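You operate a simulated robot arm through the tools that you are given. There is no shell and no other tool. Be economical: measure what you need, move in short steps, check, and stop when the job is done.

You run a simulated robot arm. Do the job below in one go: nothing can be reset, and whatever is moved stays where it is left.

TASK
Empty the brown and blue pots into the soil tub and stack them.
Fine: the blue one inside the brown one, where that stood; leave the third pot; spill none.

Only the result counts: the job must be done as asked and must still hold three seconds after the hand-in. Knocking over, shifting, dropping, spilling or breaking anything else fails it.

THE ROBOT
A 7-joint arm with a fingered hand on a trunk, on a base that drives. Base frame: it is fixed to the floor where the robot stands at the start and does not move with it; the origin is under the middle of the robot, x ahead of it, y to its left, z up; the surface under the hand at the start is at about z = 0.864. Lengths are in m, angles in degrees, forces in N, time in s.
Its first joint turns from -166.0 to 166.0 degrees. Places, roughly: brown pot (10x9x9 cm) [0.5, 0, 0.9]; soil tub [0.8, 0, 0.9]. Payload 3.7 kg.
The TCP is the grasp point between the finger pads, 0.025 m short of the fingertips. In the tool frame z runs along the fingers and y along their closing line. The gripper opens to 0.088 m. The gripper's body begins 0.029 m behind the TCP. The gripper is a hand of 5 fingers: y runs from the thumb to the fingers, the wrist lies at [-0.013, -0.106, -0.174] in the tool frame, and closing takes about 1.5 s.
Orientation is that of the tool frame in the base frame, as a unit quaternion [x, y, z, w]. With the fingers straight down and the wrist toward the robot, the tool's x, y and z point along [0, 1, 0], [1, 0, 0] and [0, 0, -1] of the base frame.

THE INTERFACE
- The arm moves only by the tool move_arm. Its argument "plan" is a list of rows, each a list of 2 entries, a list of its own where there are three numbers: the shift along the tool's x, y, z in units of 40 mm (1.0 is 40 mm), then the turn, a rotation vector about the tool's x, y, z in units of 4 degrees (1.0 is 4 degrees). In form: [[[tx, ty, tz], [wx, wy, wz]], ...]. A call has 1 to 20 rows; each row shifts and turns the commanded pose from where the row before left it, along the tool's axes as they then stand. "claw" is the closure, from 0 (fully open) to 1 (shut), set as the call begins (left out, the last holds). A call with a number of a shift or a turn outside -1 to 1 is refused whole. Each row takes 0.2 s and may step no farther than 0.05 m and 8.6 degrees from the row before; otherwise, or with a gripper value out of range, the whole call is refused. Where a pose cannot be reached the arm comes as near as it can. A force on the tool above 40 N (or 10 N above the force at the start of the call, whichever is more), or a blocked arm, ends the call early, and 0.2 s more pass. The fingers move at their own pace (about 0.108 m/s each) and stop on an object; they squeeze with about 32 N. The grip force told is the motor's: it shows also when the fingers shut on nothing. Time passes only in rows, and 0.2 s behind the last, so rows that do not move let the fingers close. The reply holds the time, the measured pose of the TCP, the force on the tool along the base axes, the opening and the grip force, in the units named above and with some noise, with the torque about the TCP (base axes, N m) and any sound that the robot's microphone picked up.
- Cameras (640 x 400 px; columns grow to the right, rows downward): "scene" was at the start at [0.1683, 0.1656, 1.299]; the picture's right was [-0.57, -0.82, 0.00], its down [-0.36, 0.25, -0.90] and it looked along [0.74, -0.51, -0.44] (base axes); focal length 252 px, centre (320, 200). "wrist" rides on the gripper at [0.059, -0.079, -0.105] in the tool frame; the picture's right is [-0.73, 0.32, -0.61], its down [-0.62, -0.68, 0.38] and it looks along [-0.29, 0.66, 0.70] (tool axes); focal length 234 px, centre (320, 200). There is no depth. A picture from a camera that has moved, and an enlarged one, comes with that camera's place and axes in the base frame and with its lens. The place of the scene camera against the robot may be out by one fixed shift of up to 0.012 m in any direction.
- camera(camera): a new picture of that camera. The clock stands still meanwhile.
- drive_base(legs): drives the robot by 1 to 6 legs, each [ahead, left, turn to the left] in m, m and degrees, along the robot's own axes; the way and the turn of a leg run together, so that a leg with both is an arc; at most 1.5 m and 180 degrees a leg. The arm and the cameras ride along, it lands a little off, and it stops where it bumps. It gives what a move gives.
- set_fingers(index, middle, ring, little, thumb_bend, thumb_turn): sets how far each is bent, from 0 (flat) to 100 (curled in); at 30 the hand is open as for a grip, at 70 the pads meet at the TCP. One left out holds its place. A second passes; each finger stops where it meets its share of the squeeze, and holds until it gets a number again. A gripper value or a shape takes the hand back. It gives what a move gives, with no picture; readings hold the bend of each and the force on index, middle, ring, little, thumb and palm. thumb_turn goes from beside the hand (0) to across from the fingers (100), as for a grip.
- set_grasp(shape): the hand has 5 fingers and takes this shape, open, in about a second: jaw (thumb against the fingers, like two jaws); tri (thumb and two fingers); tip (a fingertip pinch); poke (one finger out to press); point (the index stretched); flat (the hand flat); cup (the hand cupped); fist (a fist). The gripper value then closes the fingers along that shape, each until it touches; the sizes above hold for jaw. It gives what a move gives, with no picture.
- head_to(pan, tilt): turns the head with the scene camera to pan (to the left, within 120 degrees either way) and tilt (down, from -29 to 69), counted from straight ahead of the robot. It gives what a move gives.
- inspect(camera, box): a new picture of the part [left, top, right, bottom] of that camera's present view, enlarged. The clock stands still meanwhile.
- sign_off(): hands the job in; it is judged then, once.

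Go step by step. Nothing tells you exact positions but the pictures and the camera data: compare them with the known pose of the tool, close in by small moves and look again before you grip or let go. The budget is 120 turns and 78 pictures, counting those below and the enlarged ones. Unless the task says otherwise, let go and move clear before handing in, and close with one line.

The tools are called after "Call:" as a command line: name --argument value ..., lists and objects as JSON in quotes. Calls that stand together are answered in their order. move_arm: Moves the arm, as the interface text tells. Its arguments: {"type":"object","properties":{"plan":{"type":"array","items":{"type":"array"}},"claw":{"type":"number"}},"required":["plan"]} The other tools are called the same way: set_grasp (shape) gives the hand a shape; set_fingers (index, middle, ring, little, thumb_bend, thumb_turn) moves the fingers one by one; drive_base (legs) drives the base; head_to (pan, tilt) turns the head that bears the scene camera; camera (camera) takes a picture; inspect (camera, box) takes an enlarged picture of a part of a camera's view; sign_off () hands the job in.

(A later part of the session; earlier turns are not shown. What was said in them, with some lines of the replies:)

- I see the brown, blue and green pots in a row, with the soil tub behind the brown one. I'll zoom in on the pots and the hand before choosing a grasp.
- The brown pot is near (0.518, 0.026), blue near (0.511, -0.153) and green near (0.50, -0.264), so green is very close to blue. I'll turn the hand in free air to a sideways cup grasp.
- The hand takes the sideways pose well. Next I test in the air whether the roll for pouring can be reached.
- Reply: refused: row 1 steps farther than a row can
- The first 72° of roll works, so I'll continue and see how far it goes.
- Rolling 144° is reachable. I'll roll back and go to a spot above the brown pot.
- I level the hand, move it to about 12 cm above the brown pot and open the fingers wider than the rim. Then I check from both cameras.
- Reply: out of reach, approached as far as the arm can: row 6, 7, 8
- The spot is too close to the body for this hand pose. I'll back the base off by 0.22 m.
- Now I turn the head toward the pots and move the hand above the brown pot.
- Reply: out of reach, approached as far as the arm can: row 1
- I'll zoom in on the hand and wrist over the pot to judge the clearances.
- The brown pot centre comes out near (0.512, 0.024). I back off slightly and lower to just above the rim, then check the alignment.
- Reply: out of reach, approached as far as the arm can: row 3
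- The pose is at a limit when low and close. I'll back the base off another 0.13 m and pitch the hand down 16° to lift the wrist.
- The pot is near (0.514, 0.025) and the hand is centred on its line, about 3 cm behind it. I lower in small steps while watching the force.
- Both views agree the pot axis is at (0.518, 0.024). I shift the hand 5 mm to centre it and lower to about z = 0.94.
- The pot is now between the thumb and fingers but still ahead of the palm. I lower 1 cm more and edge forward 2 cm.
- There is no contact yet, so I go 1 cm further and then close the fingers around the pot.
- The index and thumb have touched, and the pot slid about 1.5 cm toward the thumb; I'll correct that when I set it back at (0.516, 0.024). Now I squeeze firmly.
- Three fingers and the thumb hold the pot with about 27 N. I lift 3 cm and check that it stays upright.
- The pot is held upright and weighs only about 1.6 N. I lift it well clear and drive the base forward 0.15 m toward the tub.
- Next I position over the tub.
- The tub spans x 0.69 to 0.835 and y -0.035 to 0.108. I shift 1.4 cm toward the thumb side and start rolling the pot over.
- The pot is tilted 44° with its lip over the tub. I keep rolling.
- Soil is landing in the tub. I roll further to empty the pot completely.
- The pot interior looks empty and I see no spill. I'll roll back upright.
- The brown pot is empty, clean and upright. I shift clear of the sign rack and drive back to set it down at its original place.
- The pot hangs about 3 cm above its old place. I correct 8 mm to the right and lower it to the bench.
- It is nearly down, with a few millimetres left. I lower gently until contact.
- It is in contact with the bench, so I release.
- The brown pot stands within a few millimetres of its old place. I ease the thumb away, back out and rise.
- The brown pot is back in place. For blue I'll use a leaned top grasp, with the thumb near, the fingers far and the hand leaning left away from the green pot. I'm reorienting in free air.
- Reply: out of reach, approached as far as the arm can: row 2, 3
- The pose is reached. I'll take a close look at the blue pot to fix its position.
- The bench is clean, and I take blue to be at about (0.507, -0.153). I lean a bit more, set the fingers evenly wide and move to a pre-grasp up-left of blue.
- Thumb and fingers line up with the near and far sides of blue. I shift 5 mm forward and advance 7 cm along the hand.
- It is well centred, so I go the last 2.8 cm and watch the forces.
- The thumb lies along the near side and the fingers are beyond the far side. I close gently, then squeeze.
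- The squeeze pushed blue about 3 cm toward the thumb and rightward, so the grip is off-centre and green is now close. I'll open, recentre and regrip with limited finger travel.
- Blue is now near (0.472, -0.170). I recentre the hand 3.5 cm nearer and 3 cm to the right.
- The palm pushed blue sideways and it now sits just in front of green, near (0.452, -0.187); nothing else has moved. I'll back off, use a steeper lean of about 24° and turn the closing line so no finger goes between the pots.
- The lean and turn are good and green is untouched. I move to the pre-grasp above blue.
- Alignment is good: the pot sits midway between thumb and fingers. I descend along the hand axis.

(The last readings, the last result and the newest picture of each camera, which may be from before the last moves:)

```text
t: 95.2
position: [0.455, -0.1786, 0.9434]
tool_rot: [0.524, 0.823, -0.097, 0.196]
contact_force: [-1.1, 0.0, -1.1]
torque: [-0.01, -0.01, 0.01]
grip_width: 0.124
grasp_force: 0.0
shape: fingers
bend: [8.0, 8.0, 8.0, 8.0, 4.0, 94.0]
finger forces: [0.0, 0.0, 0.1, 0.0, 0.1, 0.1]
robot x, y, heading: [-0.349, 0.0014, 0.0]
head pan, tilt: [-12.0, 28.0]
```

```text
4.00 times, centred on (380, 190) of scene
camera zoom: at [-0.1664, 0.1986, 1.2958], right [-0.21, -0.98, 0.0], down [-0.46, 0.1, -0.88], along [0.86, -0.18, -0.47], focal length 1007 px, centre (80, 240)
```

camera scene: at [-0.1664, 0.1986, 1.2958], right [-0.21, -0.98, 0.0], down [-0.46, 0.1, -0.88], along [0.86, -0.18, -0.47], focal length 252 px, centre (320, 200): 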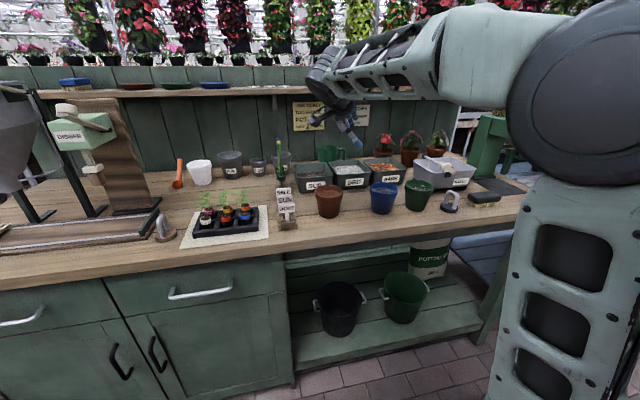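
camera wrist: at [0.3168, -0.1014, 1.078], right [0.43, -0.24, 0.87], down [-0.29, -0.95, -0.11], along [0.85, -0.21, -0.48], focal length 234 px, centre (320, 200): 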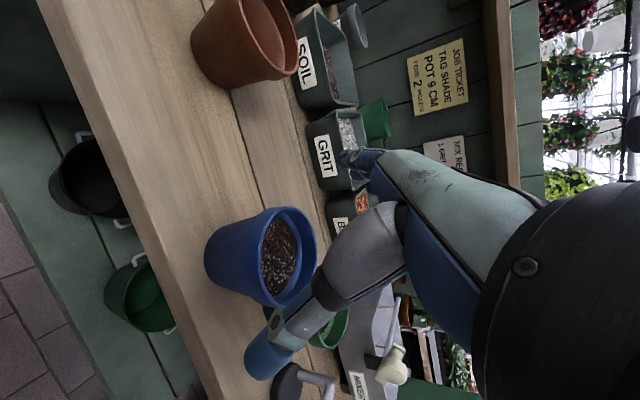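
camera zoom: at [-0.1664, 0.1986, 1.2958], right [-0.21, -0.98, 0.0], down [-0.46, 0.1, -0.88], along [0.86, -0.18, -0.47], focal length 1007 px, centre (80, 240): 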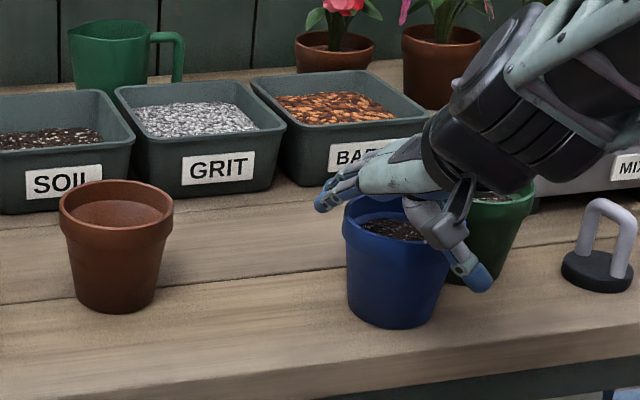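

The hand straddles blue and the pot hasn't moved. I close evenly in stages, limiting the fingers.

Call:
set_fingers --index 28 --middle 28 --ring 28 --little 28 --thumb_bend 30

Call:
set_fingers --index 36 --middle 36 --ring 36 --little 36 --thumb_bend 50

Call:
inspect --camera "scene" --box '[300, 140, 460, 240]'

```text
t: 96.2
position: [0.4543, -0.1788, 0.9447]
tool_rot: [0.523, 0.824, -0.098, 0.196]
contact_force: [0.6, 0.0, 0.3]
torque: [-0.04, 0.01, 0.01]
grip_width: 0.0878
grasp_force: 0.0
shape: fingers
bend: [28.0, 28.0, 28.0, 28.0, 30.0, 95.0]
finger forces: [0.0, 0.0, 0.0, 0.0, 0.0, 0.0]
robot x, y, heading: [-0.3498, 0.0019, -0.2]
head pan, tilt: [-12.0, 28.0]
```

```text
t: 97.2
position: [0.454, -0.1787, 0.9442]
tool_rot: [0.523, 0.824, -0.097, 0.197]
contact_force: [-0.1, 0.4, 1.6]
torque: [-0.03, 0.09, -0.02]
grip_width: 0.0759
grasp_force: 9.2
shape: fingers
bend: [34.0, 32.0, 32.0, 36.0, 39.0, 96.0]
finger forces: [2.0, 3.0, 4.1, 0.0, 9.6, 0.0]
robot x, y, heading: [-0.3507, -0.0, 0.0]
head pan, tilt: [-12.0, 28.0]
```

```text
4.00 times, centred on (380, 190) of scene
camera zoom: at [-0.1665, 0.1986, 1.2959], right [-0.21, -0.98, 0.0], down [-0.46, 0.1, -0.88], along [0.86, -0.18, -0.47], focal length 1007 px, centre (80, 240)
```

zoom: 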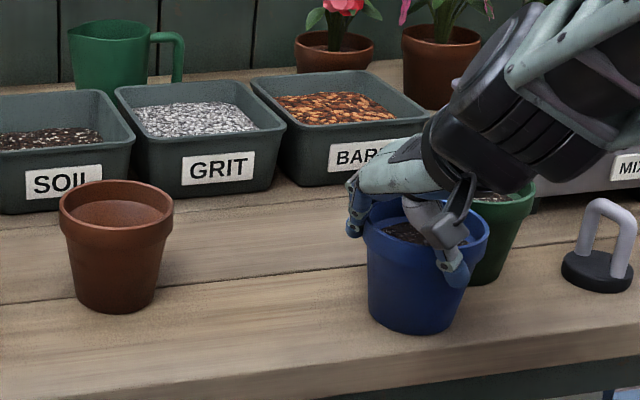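

Contact is balanced at about 9 N and nearly diametral. I firm up with the thumb and lift slightly.

Call:
set_fingers --index 42 --middle 42 --ring 42 --little 36 --thumb_bend 75

Call:
move_arm --plan '[[[-0.1, 0.01, -0.22], [0, 0, 0]], [[-0.1, 0.01, -0.22], [0, 0, 0]], [[-0.1, 0.01, -0.22], [0, 0, 0]], [[0, 0, 0], [0, 0, 0]]]'

Call:
inspect --camera "scene" --box '[300, 140, 460, 240]'

```text
t: 98.2
position: [0.4541, -0.1786, 0.944]
tool_rot: [0.524, 0.823, -0.097, 0.196]
contact_force: [0.6, 0.8, 2.0]
torque: [0.0, -0.1, 0.02]
grip_width: 0.0739
grasp_force: 14.1
shape: fingers
bend: [37.0, 35.0, 34.0, 36.0, 37.0, 97.0]
finger forces: [3.1, 4.8, 6.5, 0.1, 13.8, 0.0]
robot x, y, heading: [-0.3515, -0.0021, 0.1]
head pan, tilt: [-12.0, 28.0]
```

```text
t: 99.2
position: [0.4541, -0.1789, 0.9731]
tool_rot: [0.523, 0.824, -0.099, 0.196]
contact_force: [-0.5, -0.2, -1.4]
torque: [0.04, -0.01, 0.0]
grip_width: 0.0738
grasp_force: 14.3
shape: fingers
bend: [37.0, 35.0, 34.0, 36.0, 37.0, 97.0]
finger forces: [3.0, 4.7, 6.2, 0.0, 13.9, 0.1]
robot x, y, heading: [-0.3503, 0.0028, 0.3]
head pan, tilt: [-12.0, 28.0]
```

```text
4.00 times, centred on (380, 190) of scene
camera zoom: at [-0.1664, 0.1986, 1.2958], right [-0.21, -0.98, 0.0], down [-0.46, 0.1, -0.88], along [0.86, -0.18, -0.47], focal length 1007 px, centre (80, 240)
```

zoom: 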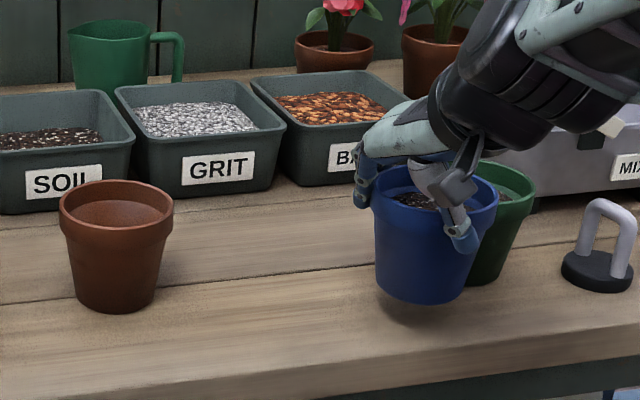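

Blue is lifted upright. I raise it high and turn the hand back in yaw.

Call:
move_arm --plan '[[[-0.4, 0.04, -0.85], [0, 0, 0]], [[-0.4, 0.04, -0.85], [0, 0, 0]], [[-0.4, 0.04, -0.85], [0, 0, 0]], [[-0.4, 0.04, -0.85], [0, 0, 0]], [[0, 0, 0], [0.407, 0, 0.914]], [[0, 0, 0], [0.407, 0, 0.914]], [[0, 0, 0], [0.407, 0, 0.914]], [[0, 0, 0], [0.407, 0, 0.914]], [[0, 0, 0], [0.407, 0, 0.914]], [[0, 0, 0], [0.407, 0, 0.914]], [[0, 0, 0], [0.407, 0, 0.914]], [[0, 0, 0], [0.407, 0, 0.914]], [[0, 0, 0], [0.407, 0, 0.914]], [[0, 0, 0], [0.407, 0, 0.914]], [[0, 0, 0], [0.407, 0, 0.914]], [[0, 0, 0], [0, 0, 0]]]'

Call:
drive_base --legs '[[0.2, 0, 0]]'

Call:
inspect --camera "scene" --box '[260, 60, 500, 210]'

```text
t: 102.6
position: [0.4539, -0.1781, 1.1226]
tool_rot: [0.797, 0.569, -0.15, 0.135]
contact_force: [-0.5, -0.3, -0.5]
torque: [0.03, -0.04, -0.03]
grip_width: 0.0735
grasp_force: 12.8
shape: fingers
bend: [37.0, 35.0, 34.0, 36.0, 37.0, 97.0]
finger forces: [2.8, 4.5, 6.3, 0.0, 13.5, 0.0]
robot x, y, heading: [-0.3481, 0.0013, 0.0]
head pan, tilt: [-12.0, 28.0]
```

```text
t: 104.2
position: [0.6536, -0.1797, 1.1233]
tool_rot: [0.797, 0.569, -0.149, 0.135]
contact_force: [0.0, -0.3, -1.0]
torque: [0.06, -0.01, 0.0]
grip_width: 0.0733
grasp_force: 13.6
shape: fingers
bend: [37.0, 35.0, 34.0, 36.0, 37.0, 97.0]
finger forces: [2.7, 4.5, 6.3, 0.0, 13.5, 0.1]
robot x, y, heading: [-0.1496, 0.0002, -0.3]
head pan, tilt: [-12.0, 28.0]
```

```text
2.67 times, centred on (380, 135) of scene
camera zoom: at [0.034, 0.1986, 1.2958], right [-0.21, -0.98, 0.0], down [-0.46, 0.1, -0.88], along [0.86, -0.18, -0.47], focal length 671 px, centre (160, 373)
```

zoom: 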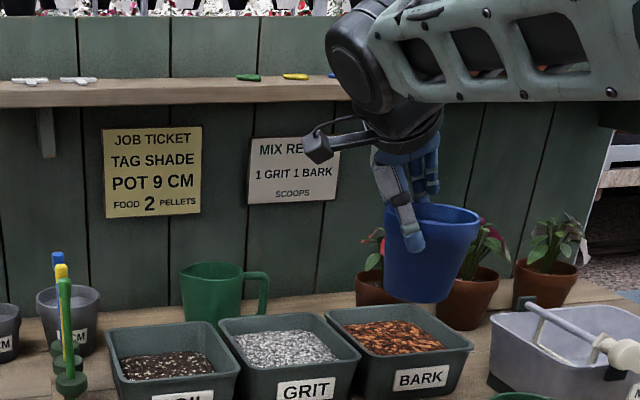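

The pot is upright and stable. I move it over the soil tub.

Call:
move_arm --plan '[[[0.88, 0.2, -0.3], [0, 0, 0]], [[0.88, 0.2, -0.3], [0, 0, 0]], [[0.88, 0.2, -0.3], [0, 0, 0]], [[0.88, 0.2, -0.3], [0, 0, 0]], [[0.88, 0.2, -0.3], [0, 0, 0]], [[0.88, 0.2, -0.3], [0, 0, 0]], [[0.88, 0.2, -0.3], [0, 0, 0]], [[0, 0, 0], [0, 0, 0]]]'

Call:
inspect --camera "scene" --box '[220, 70, 460, 220]'

```text
t: 106.0
position: [0.7903, 0.0507, 1.1066]
tool_rot: [0.797, 0.569, -0.15, 0.134]
contact_force: [0.2, 0.1, -1.9]
torque: [-0.01, -0.01, 0.02]
grip_width: 0.0734
grasp_force: 13.8
shape: fingers
bend: [37.0, 36.0, 34.0, 36.0, 37.0, 97.0]
finger forces: [2.7, 4.4, 6.2, 0.0, 13.3, 0.0]
robot x, y, heading: [-0.1491, -0.0022, 0.2]
head pan, tilt: [-12.0, 28.0]
```

```text
2.67 times, centred on (340, 145) of scene
camera zoom: at [0.034, 0.1987, 1.2958], right [-0.21, -0.98, 0.0], down [-0.46, 0.1, -0.88], along [0.86, -0.18, -0.47], focal length 671 px, centre (267, 347)
```

zoom: 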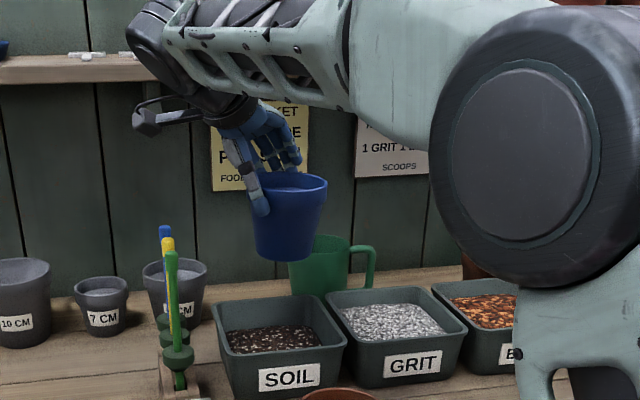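

By the picture the pot hangs a few cm right of the grip point, so I shift 1.2 cm left. Then I tilt 60° and check.

Call:
move_arm --plan '[[[0.26, -0.2, -0.1], [0, 0, 0]], [[0, 0, 0], [0, 1, 0]], [[0, 0, 0], [0, 1, 0]], [[0, 0, 0], [0, 1, 0]], [[0, 0, 0], [0, 1, 0]], [[0, 0, 0], [0, 1, 0]], [[0, 0, 0], [0, 1, 0]], [[0, 0, 0], [0, 1, 0]], [[0, 0, 0], [0, 1, 0]], [[0, 0, 0], [0, 1, 0]], [[0, 0, 0], [0, 1, 0]], [[0, 0, 0], [0, 1, 0]], [[0, 0, 0], [0, 0, 0]]]'

Call:
inspect --camera "scene" --box '[220, 70, 460, 220]'

```text
t: 108.8
position: [0.7865, 0.0633, 1.1064]
tool_rot: [0.795, 0.579, 0.162, -0.087]
contact_force: [0.5, 0.2, 0.0]
torque: [0.04, 0.03, 0.02]
grip_width: 0.0728
grasp_force: 13.2
shape: fingers
bend: [38.0, 36.0, 34.0, 36.0, 37.0, 97.0]
finger forces: [2.4, 4.2, 6.6, 0.1, 12.9, 0.0]
robot x, y, heading: [-0.1476, -0.0034, -0.0]
head pan, tilt: [-12.0, 28.0]
```

```text
2.67 times, centred on (340, 145) of scene
camera zoom: at [0.034, 0.1986, 1.2958], right [-0.21, -0.98, 0.0], down [-0.46, 0.1, -0.88], along [0.86, -0.18, -0.47], focal length 671 px, centre (267, 347)
```

zoom: 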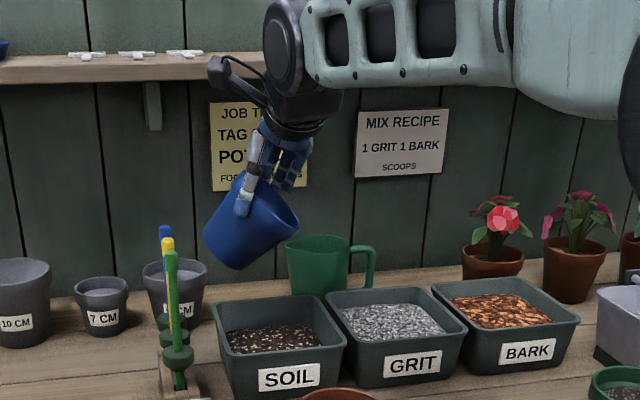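

The lip is above the tub, so I tilt on.

Call:
move_arm --plan '[[[0, 0, 0], [0, 1, 0]], [[0, 0, 0], [0, 1, 0]], [[0, 0, 0], [0, 1, 0]], [[0, 0, 0], [0, 1, 0]], [[0, 0, 0], [0, 1, 0]], [[0, 0, 0], [0, 1, 0]], [[0, 0, 0], [0, 1, 0]], [[0, 0, 0], [0, 1, 0]], [[0, 0, 0], [0, 1, 0]], [[0, 0, 0], [0, 1, 0]], [[0, 0, 0], [0, 1, 0]], [[0, 0, 0], [0, 1, 0]], [[0, 0, 0], [0, 0, 0]]]'

Call:
inspect --camera "scene" --box '[220, 70, 460, 220]'

```text
t: 111.6
position: [0.7857, 0.0629, 1.1055]
tool_rot: [0.66, 0.494, 0.47, -0.315]
contact_force: [-0.3, -0.3, -0.5]
torque: [-0.04, 0.03, -0.01]
grip_width: 0.0721
grasp_force: 13.3
shape: fingers
bend: [38.0, 36.0, 34.0, 36.0, 37.0, 98.0]
finger forces: [2.3, 4.2, 6.8, 0.0, 13.0, 0.0]
robot x, y, heading: [-0.1506, -0.0032, -0.1]
head pan, tilt: [-12.0, 28.0]
```

```text
2.67 times, centred on (340, 145) of scene
camera zoom: at [0.034, 0.1986, 1.2958], right [-0.21, -0.98, 0.0], down [-0.46, 0.1, -0.88], along [0.86, -0.18, -0.47], focal length 671 px, centre (267, 347)
```

zoom: 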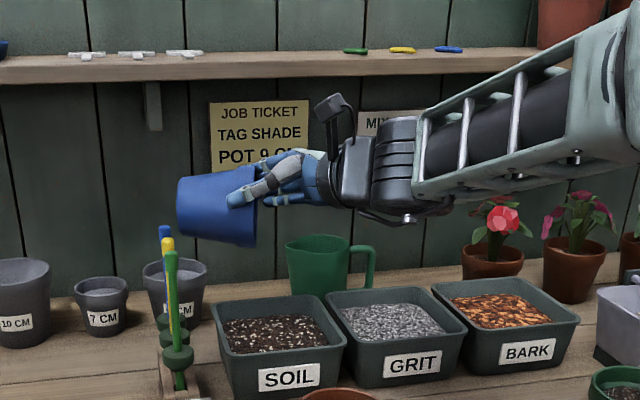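

Most of the soil has gone in. I tilt further to empty it fully.

Call:
move_arm --plan '[[[0, 0, 0], [0, 1, 0]], [[0, 0, 0], [0, 1, 0]], [[0, 0, 0], [0, 1, 0]], [[0, 0, 0], [0, 1, 0]], [[0, 0, 0], [0, 1, 0]], [[0, 0, 0], [0, 1, 0]], [[0, 0, 0], [0, 1, 0]], [[0, 0, 0], [0, 1, 0]], [[0, 0, 0], [0, 1, 0]], [[0, 0, 0], [0, 1, 0]], [[0, 0, 0], [0, 0, 0]], [[0, 0, 0], [0, 0, 0]], [[0, 0, 0], [0, 0, 0]], [[0, 0, 0], [0, 0, 0]], [[0, 0, 0], [0, 0, 0]]]'

Call:
camera --camera "wrist"

```text
t: 114.8
position: [0.7872, 0.0623, 1.1061]
tool_rot: [0.46, 0.356, 0.668, -0.465]
contact_force: [0.0, -1.1, -0.2]
torque: [-0.01, -0.01, 0.01]
grip_width: 0.0718
grasp_force: 13.0
shape: fingers
bend: [38.0, 36.0, 34.0, 36.0, 37.0, 98.0]
finger forces: [2.2, 4.1, 6.7, 0.0, 12.8, 0.0]
robot x, y, heading: [-0.1468, 0.0029, 0.1]
head pan, tilt: [-12.0, 28.0]
```

```text
11 pictures are left
camera wrist: at [0.6735, -0.0244, 1.123], right [0.24, -0.44, -0.87], down [-0.45, 0.74, -0.5], along [0.86, 0.51, -0.02], focal length 234 px, centre (320, 200)
```

wrist: 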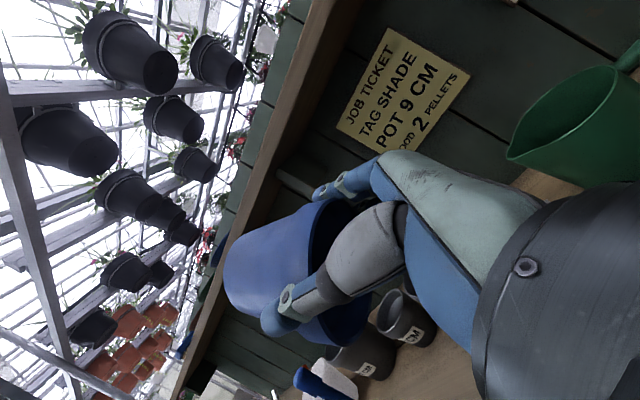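

The pot weight is down to the empty level. I roll back upright.

Call:
move_arm --plan '[[[0, 0, 0], [0, -1, 0]], [[0, 0, 0], [0, -1, 0]], [[0, 0, 0], [0, -1, 0]], [[0, 0, 0], [0, -1, 0]], [[0, 0, 0], [0, -1, 0]], [[0, 0, 0], [0, -1, 0]], [[0, 0, 0], [0, -1, 0]], [[0, 0, 0], [0, -1, 0]], [[0, 0, 0], [0, -1, 0]], [[0, 0, 0], [0, -1, 0]], [[0, 0, 0], [0, -1, 0]], [[0, 0, 0], [0, -1, 0]], [[0, 0, 0], [0, -1, 0]], [[0, 0, 0], [0, -1, 0]], [[0, 0, 0], [0, -1, 0]], [[0, 0, 0], [0, -1, 0]], [[0, 0, 0], [0, -1, 0]], [[0, 0, 0], [0, -1, 0]], [[0, 0, 0], [0, -1, 0]], [[0, 0, 0], [0, -1, 0]]]'

Call:
move_arm --plan '[[[0, 0, 0], [0, -1, 0]], [[0, 0, 0], [0, -1, 0]], [[0, 0, 0], [0, -1, 0]], [[0, 0, 0], [0, -1, 0]], [[0, 0, 0], [0, -1, 0]], [[0, 0, 0], [0, -1, 0]], [[0, 0, 0], [0, -1, 0]], [[0, 0, 0], [0, -1, 0]], [[0, 0, 0], [0, -1, 0]], [[0, 0, 0], [0, -1, 0]], [[0, 0, 0], [0, -1, 0]], [[0, 0, 0], [0, -1, 0]], [[0, 0, 0], [0, -1, 0]], [[0, 0, 0], [0, 0, 0]]]'

Call:
inspect --camera "scene" --box '[220, 70, 460, 220]'

```text
t: 119.0
position: [0.786, 0.0624, 1.1054]
tool_rot: [0.782, 0.571, 0.215, -0.127]
contact_force: [-0.2, 0.5, 0.1]
torque: [0.03, 0.04, 0.01]
grip_width: 0.0717
grasp_force: 12.5
shape: fingers
bend: [39.0, 36.0, 34.0, 36.0, 38.0, 98.0]
finger forces: [2.0, 4.1, 6.7, 0.1, 12.2, 0.0]
robot x, y, heading: [-0.1476, 0.0005, 0.2]
head pan, tilt: [-12.0, 28.0]
```

```text
t: 122.0
position: [0.7868, 0.0627, 1.1059]
tool_rot: [0.797, 0.57, -0.149, 0.136]
contact_force: [-0.7, -0.4, 0.0]
torque: [0.0, -0.03, -0.03]
grip_width: 0.0713
grasp_force: 12.7
shape: fingers
bend: [39.0, 36.0, 34.0, 36.0, 38.0, 98.0]
finger forces: [2.0, 4.0, 6.7, 0.0, 12.0, 0.0]
robot x, y, heading: [-0.1475, -0.0005, 0.0]
head pan, tilt: [-12.0, 28.0]
```

```text
2.67 times, centred on (340, 145) of scene
camera zoom: at [0.034, 0.1986, 1.2958], right [-0.21, -0.98, 0.0], down [-0.46, 0.1, -0.88], along [0.86, -0.18, -0.47], focal length 671 px, centre (267, 347)
```

zoom: 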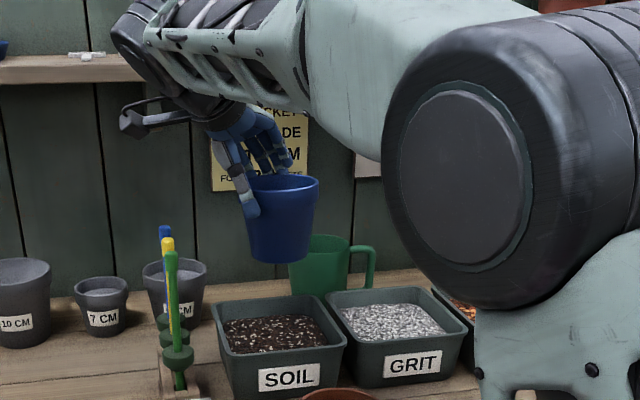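

Blue is upright and empty. I drive back 0.22 m to bring it above the brown pot.

Call:
drive_base --legs '[[-0.22, 0, 0]]'

Call:
inspect --camera "scene" --box '[240, 110, 440, 235]'

```text
t: 123.7
position: [0.5665, 0.0647, 1.1054]
tool_rot: [0.797, 0.57, -0.149, 0.136]
contact_force: [-1.2, 0.5, -0.3]
torque: [0.03, -0.02, 0.02]
grip_width: 0.0712
grasp_force: 12.6
shape: fingers
bend: [39.0, 36.0, 34.0, 36.0, 38.0, 98.0]
finger forces: [2.0, 4.0, 6.8, 0.1, 12.1, 0.1]
robot x, y, heading: [-0.3684, 0.001, 0.3]
head pan, tilt: [-12.0, 28.0]
```

```text
3.20 times, centred on (340, 172) of scene
camera zoom: at [-0.1868, 0.1989, 1.2958], right [-0.21, -0.98, 0.0], down [-0.46, 0.1, -0.88], along [0.86, -0.18, -0.47], focal length 806 px, centre (256, 288)
```

zoom: 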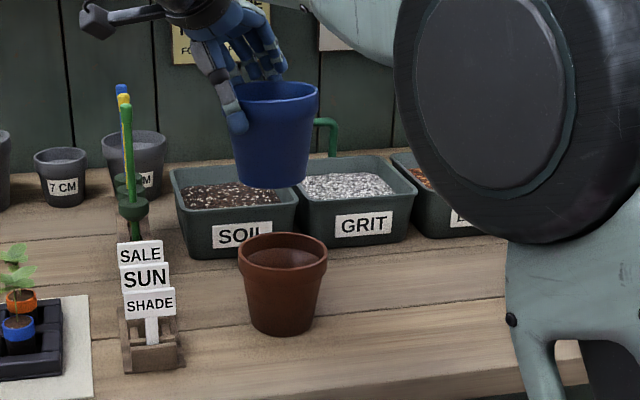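

Comparing axes, blue needs about 3 mm nearer and 12 mm to the right. I make that shift and lower to just above brown's rim.

Call:
move_arm --plan '[[[0.152, -0.02, 0.614], [0, 0, 0]], [[0.152, -0.02, 0.614], [0, 0, 0]], [[0.152, -0.02, 0.614], [0, 0, 0]], [[0, 0, 0], [0, 0, 0]], [[0, 0, 0], [0, 0, 0]]]'

Call:
inspect --camera "scene" --box '[260, 130, 420, 230]'

```text
t: 124.9
position: [0.5637, 0.0536, 1.0307]
tool_rot: [0.796, 0.57, -0.15, 0.136]
contact_force: [-0.5, 0.0, 0.5]
torque: [0.03, 0.01, 0.01]
grip_width: 0.0715
grasp_force: 12.3
shape: fingers
bend: [39.0, 36.0, 34.0, 36.0, 38.0, 98.0]
finger forces: [2.1, 3.9, 6.7, 0.1, 12.0, 0.1]
robot x, y, heading: [-0.3658, 0.0022, 0.2]
head pan, tilt: [-12.0, 28.0]
```

```text
4.00 times, centred on (340, 180) of scene
camera zoom: at [-0.1868, 0.1989, 1.2958], right [-0.21, -0.98, 0.0], down [-0.46, 0.1, -0.88], along [0.86, -0.18, -0.47], focal length 1007 px, centre (240, 280)
```

zoom: 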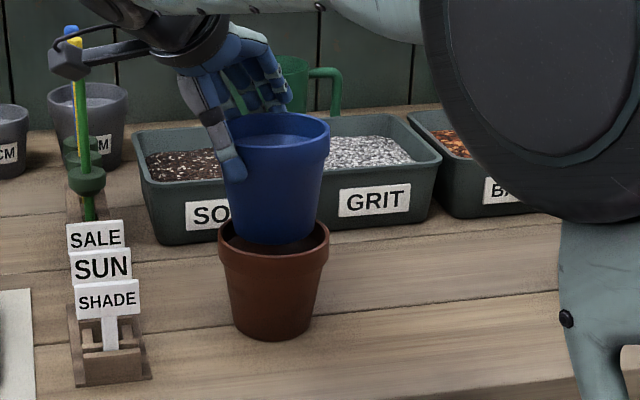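

The base is centred over brown's mouth. I lower in small steps and watch the force.

Call:
move_arm --plan '[[[0.118, -0.013, 0.275], [0, 0, 0]], [[0.118, -0.013, 0.275], [0, 0, 0]], [[0.118, -0.013, 0.275], [0, 0, 0]], [[0, 0, 0], [0, 0, 0]]]'

Call:
inspect --camera "scene" --box '[260, 130, 420, 230]'

```text
t: 125.9
position: [0.5641, 0.0531, 0.9955]
tool_rot: [0.797, 0.57, -0.148, 0.135]
contact_force: [0.4, -0.8, 1.3]
torque: [0.02, 0.05, -0.02]
grip_width: 0.0713
grasp_force: 12.9
shape: fingers
bend: [39.0, 36.0, 34.0, 36.0, 38.0, 98.0]
finger forces: [1.8, 3.9, 6.5, 0.0, 12.1, 0.0]
robot x, y, heading: [-0.3653, -0.0048, -0.1]
head pan, tilt: [-12.0, 28.0]
```

```text
4.00 times, centred on (340, 180) of scene
camera zoom: at [-0.1868, 0.1989, 1.2958], right [-0.21, -0.98, 0.0], down [-0.46, 0.1, -0.88], along [0.86, -0.18, -0.47], focal length 1007 px, centre (240, 280)
```

zoom: 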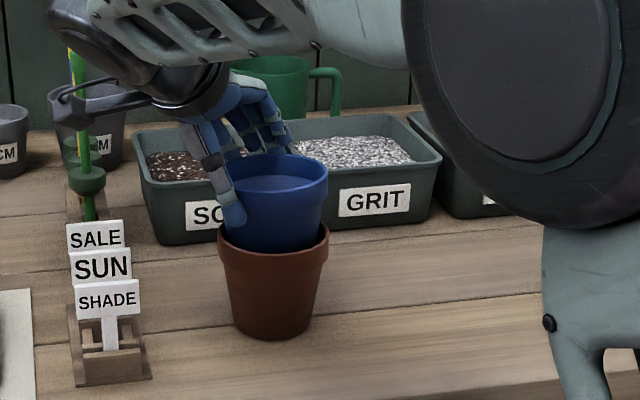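

It is going in cleanly. I lower a further 2 cm gently.

Call:
move_arm --plan '[[[0.1, -0.011, 0.23], [0, 0, 0]], [[0.1, -0.011, 0.23], [0, 0, 0]], [[0, 0, 0], [0, 0, 0]]]'

Call:
inspect --camera "scene" --box '[260, 130, 420, 230]'

```text
t: 126.7
position: [0.5646, 0.0534, 0.9739]
tool_rot: [0.796, 0.57, -0.15, 0.135]
contact_force: [-0.6, 0.2, -0.2]
torque: [0.01, 0.03, 0.01]
grip_width: 0.0712
grasp_force: 12.8
shape: fingers
bend: [39.0, 36.0, 34.0, 36.0, 38.0, 98.0]
finger forces: [2.0, 3.9, 6.6, 0.0, 12.0, 0.0]
robot x, y, heading: [-0.3686, -0.0026, 0.1]
head pan, tilt: [-12.0, 28.0]
```

```text
4.00 times, centred on (340, 180) of scene
camera zoom: at [-0.1868, 0.1989, 1.2958], right [-0.21, -0.98, 0.0], down [-0.46, 0.1, -0.88], along [0.86, -0.18, -0.47], focal length 1007 px, centre (240, 280)
```

zoom: 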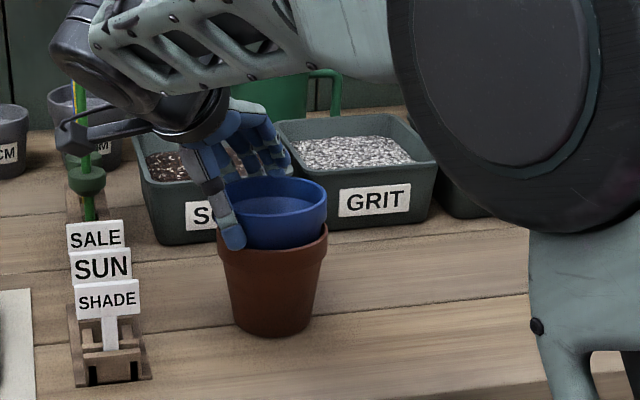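

Blue is almost seated with about half a centimetre left, and the thumb is just above brown's rim. I lower a touch more, then let go.

Call:
move_arm --plan '[[[0.035, -0.004, 0.08], [0, 0, 0]], [[0.035, -0.004, 0.08], [0, 0, 0]], [[0, 0, 0], [0, 0, 0]]]'

```text
t: 127.5
position: [0.5634, 0.0537, 0.9702]
tool_rot: [0.796, 0.571, -0.148, 0.136]
contact_force: [-2.6, 2.2, 12.9]
torque: [-0.14, 0.12, -0.05]
grip_width: 0.0693
grasp_force: 11.6
shape: fingers
bend: [41.0, 37.0, 34.0, 36.0, 38.0, 100.0]
finger forces: [0.8, 3.5, 5.6, 0.1, 12.9, 0.0]
robot x, y, heading: [-0.369, -0.0037, 0.1]
head pan, tilt: [-12.0, 28.0]
```

It is in contact at about 13 N. I back off a hair and open the hand gently.

Call:
move_arm --plan '[[[-0.03, 0.003, -0.07], [0, 0, 0]], [[0, 0, 0], [0, 0, 0]]]'

Call:
set_fingers --index 24 --middle 24 --ring 24 --little 24 --thumb_bend 24

Call:
set_fingers --index 10 --middle 10 --ring 10 --little 10 --thumb_bend 8

Call:
inspect --camera "scene" --box '[260, 130, 420, 230]'

```text
t: 128.1
position: [0.5632, 0.0542, 0.9706]
tool_rot: [0.797, 0.569, -0.15, 0.135]
contact_force: [-0.4, 0.1, 2.0]
torque: [0.01, 0.04, -0.01]
grip_width: 0.069
grasp_force: 11.5
shape: fingers
bend: [41.0, 37.0, 34.0, 36.0, 38.0, 99.0]
finger forces: [1.3, 3.9, 6.1, 0.0, 10.9, 0.1]
robot x, y, heading: [-0.3694, 0.0005, 0.1]
head pan, tilt: [-12.0, 28.0]
```

```text
t: 129.1
position: [0.5638, 0.0542, 0.9711]
tool_rot: [0.797, 0.57, -0.149, 0.135]
contact_force: [-0.4, 0.0, -1.0]
torque: [0.0, -0.01, -0.03]
grip_width: 0.0965
grasp_force: 0.0
shape: fingers
bend: [24.0, 24.0, 24.0, 24.0, 24.0, 95.0]
finger forces: [0.1, 0.0, 0.1, 0.1, 0.0, 0.0]
robot x, y, heading: [-0.3658, -0.0009, 0.1]
head pan, tilt: [-12.0, 28.0]
```

```text
t: 130.1
position: [0.5644, 0.0538, 0.9712]
tool_rot: [0.797, 0.57, -0.149, 0.135]
contact_force: [0.0, -0.1, -0.1]
torque: [0.06, 0.02, -0.02]
grip_width: 0.1209
grasp_force: 0.1
shape: fingers
bend: [10.0, 10.0, 10.0, 10.0, 8.0, 94.0]
finger forces: [0.0, 0.0, 0.0, 0.1, 0.0, 0.1]
robot x, y, heading: [-0.3655, 0.0008, 0.2]
head pan, tilt: [-12.0, 28.0]
```

```text
4.00 times, centred on (340, 180) of scene
camera zoom: at [-0.1868, 0.1989, 1.2958], right [-0.21, -0.98, 0.0], down [-0.46, 0.1, -0.88], along [0.86, -0.18, -0.47], focal length 1007 px, centre (240, 280)
```

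zoom: 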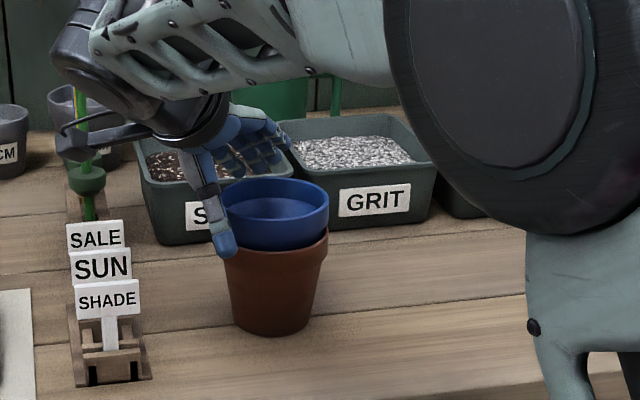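

Blue sits nested in brown. I retreat up along the hand axis.

Call:
move_arm --plan '[[[0, 0, -0.3], [0, 0, 0]], [[0, 0, -0.6], [0, 0, 0]], [[0, 0, -1], [0, 0, 0]], [[0, 0, -1], [0, 0, 0]], [[0, 0, -1], [0, 0, 0]], [[0, 0, -1], [0, 0, 0]], [[0, 0, 0], [0, 0, 0]]]'

Call:
camera --camera "scene"

Call:
inspect --camera "scene" --box '[260, 130, 420, 230]'

```text
t: 131.7
position: [0.5779, 0.1294, 1.1501]
tool_rot: [0.797, 0.57, -0.149, 0.135]
contact_force: [0.3, 0.0, 0.0]
torque: [0.02, 0.0, 0.03]
grip_width: 0.121
grasp_force: 0.1
shape: fingers
bend: [10.0, 10.0, 10.0, 10.0, 8.0, 94.0]
finger forces: [0.1, 0.0, 0.0, 0.0, 0.1, 0.0]
robot x, y, heading: [-0.3644, 0.0003, 0.3]
head pan, tilt: [-12.0, 28.0]
```

```text
4 pictures are left
camera scene: at [-0.1868, 0.1989, 1.2958], right [-0.21, -0.98, 0.0], down [-0.46, 0.1, -0.88], along [0.86, -0.18, -0.47], focal length 252 px, centre (320, 200)
```

scene: 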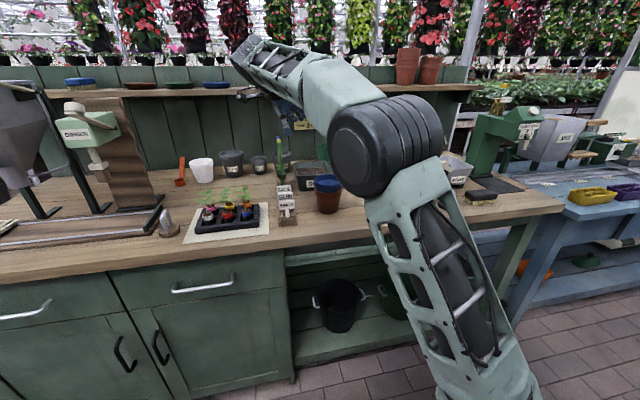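

```text
4.00 times, centred on (340, 180) of scene
camera zoom: at [-0.1868, 0.1989, 1.2958], right [-0.21, -0.98, 0.0], down [-0.46, 0.1, -0.88], along [0.86, -0.18, -0.47], focal length 1007 px, centre (240, 280)
```

zoom: 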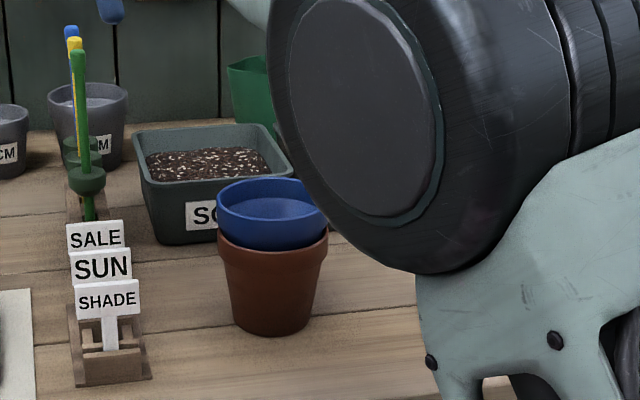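

The stack stands cleanly at brown's place. One last wrist view to check the green pot and the bench.

Call:
camera --camera "wrist"

```text
2 pictures are left
camera wrist: at [0.5306, 0.2453, 1.2205], right [0.14, -0.5, 0.86], down [-0.87, -0.48, -0.14], along [0.48, -0.73, -0.5], focal length 234 px, centre (320, 200)
```

wrist: 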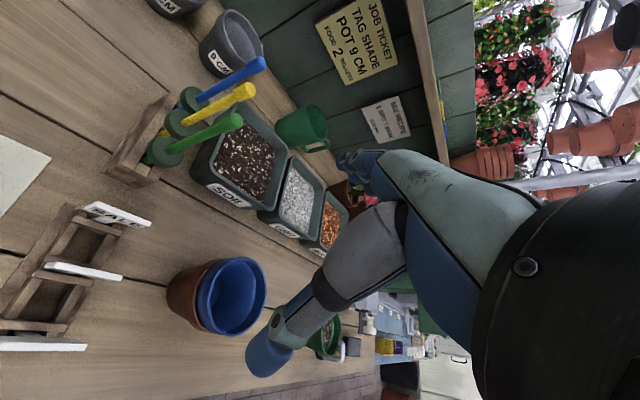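

The blue pot is empty and nested in the brown one, the bench is clean, the green pot stands full, and the hand is clear. I'm handing in.

Call:
sign_off

```text
The job is handed in.
```

I emptied the brown and blue pots into the soil tub and nested the blue one inside the brown one, which is back within a few millimetres of where it stood. I left the green pot untouched and saw no soil on the bench.
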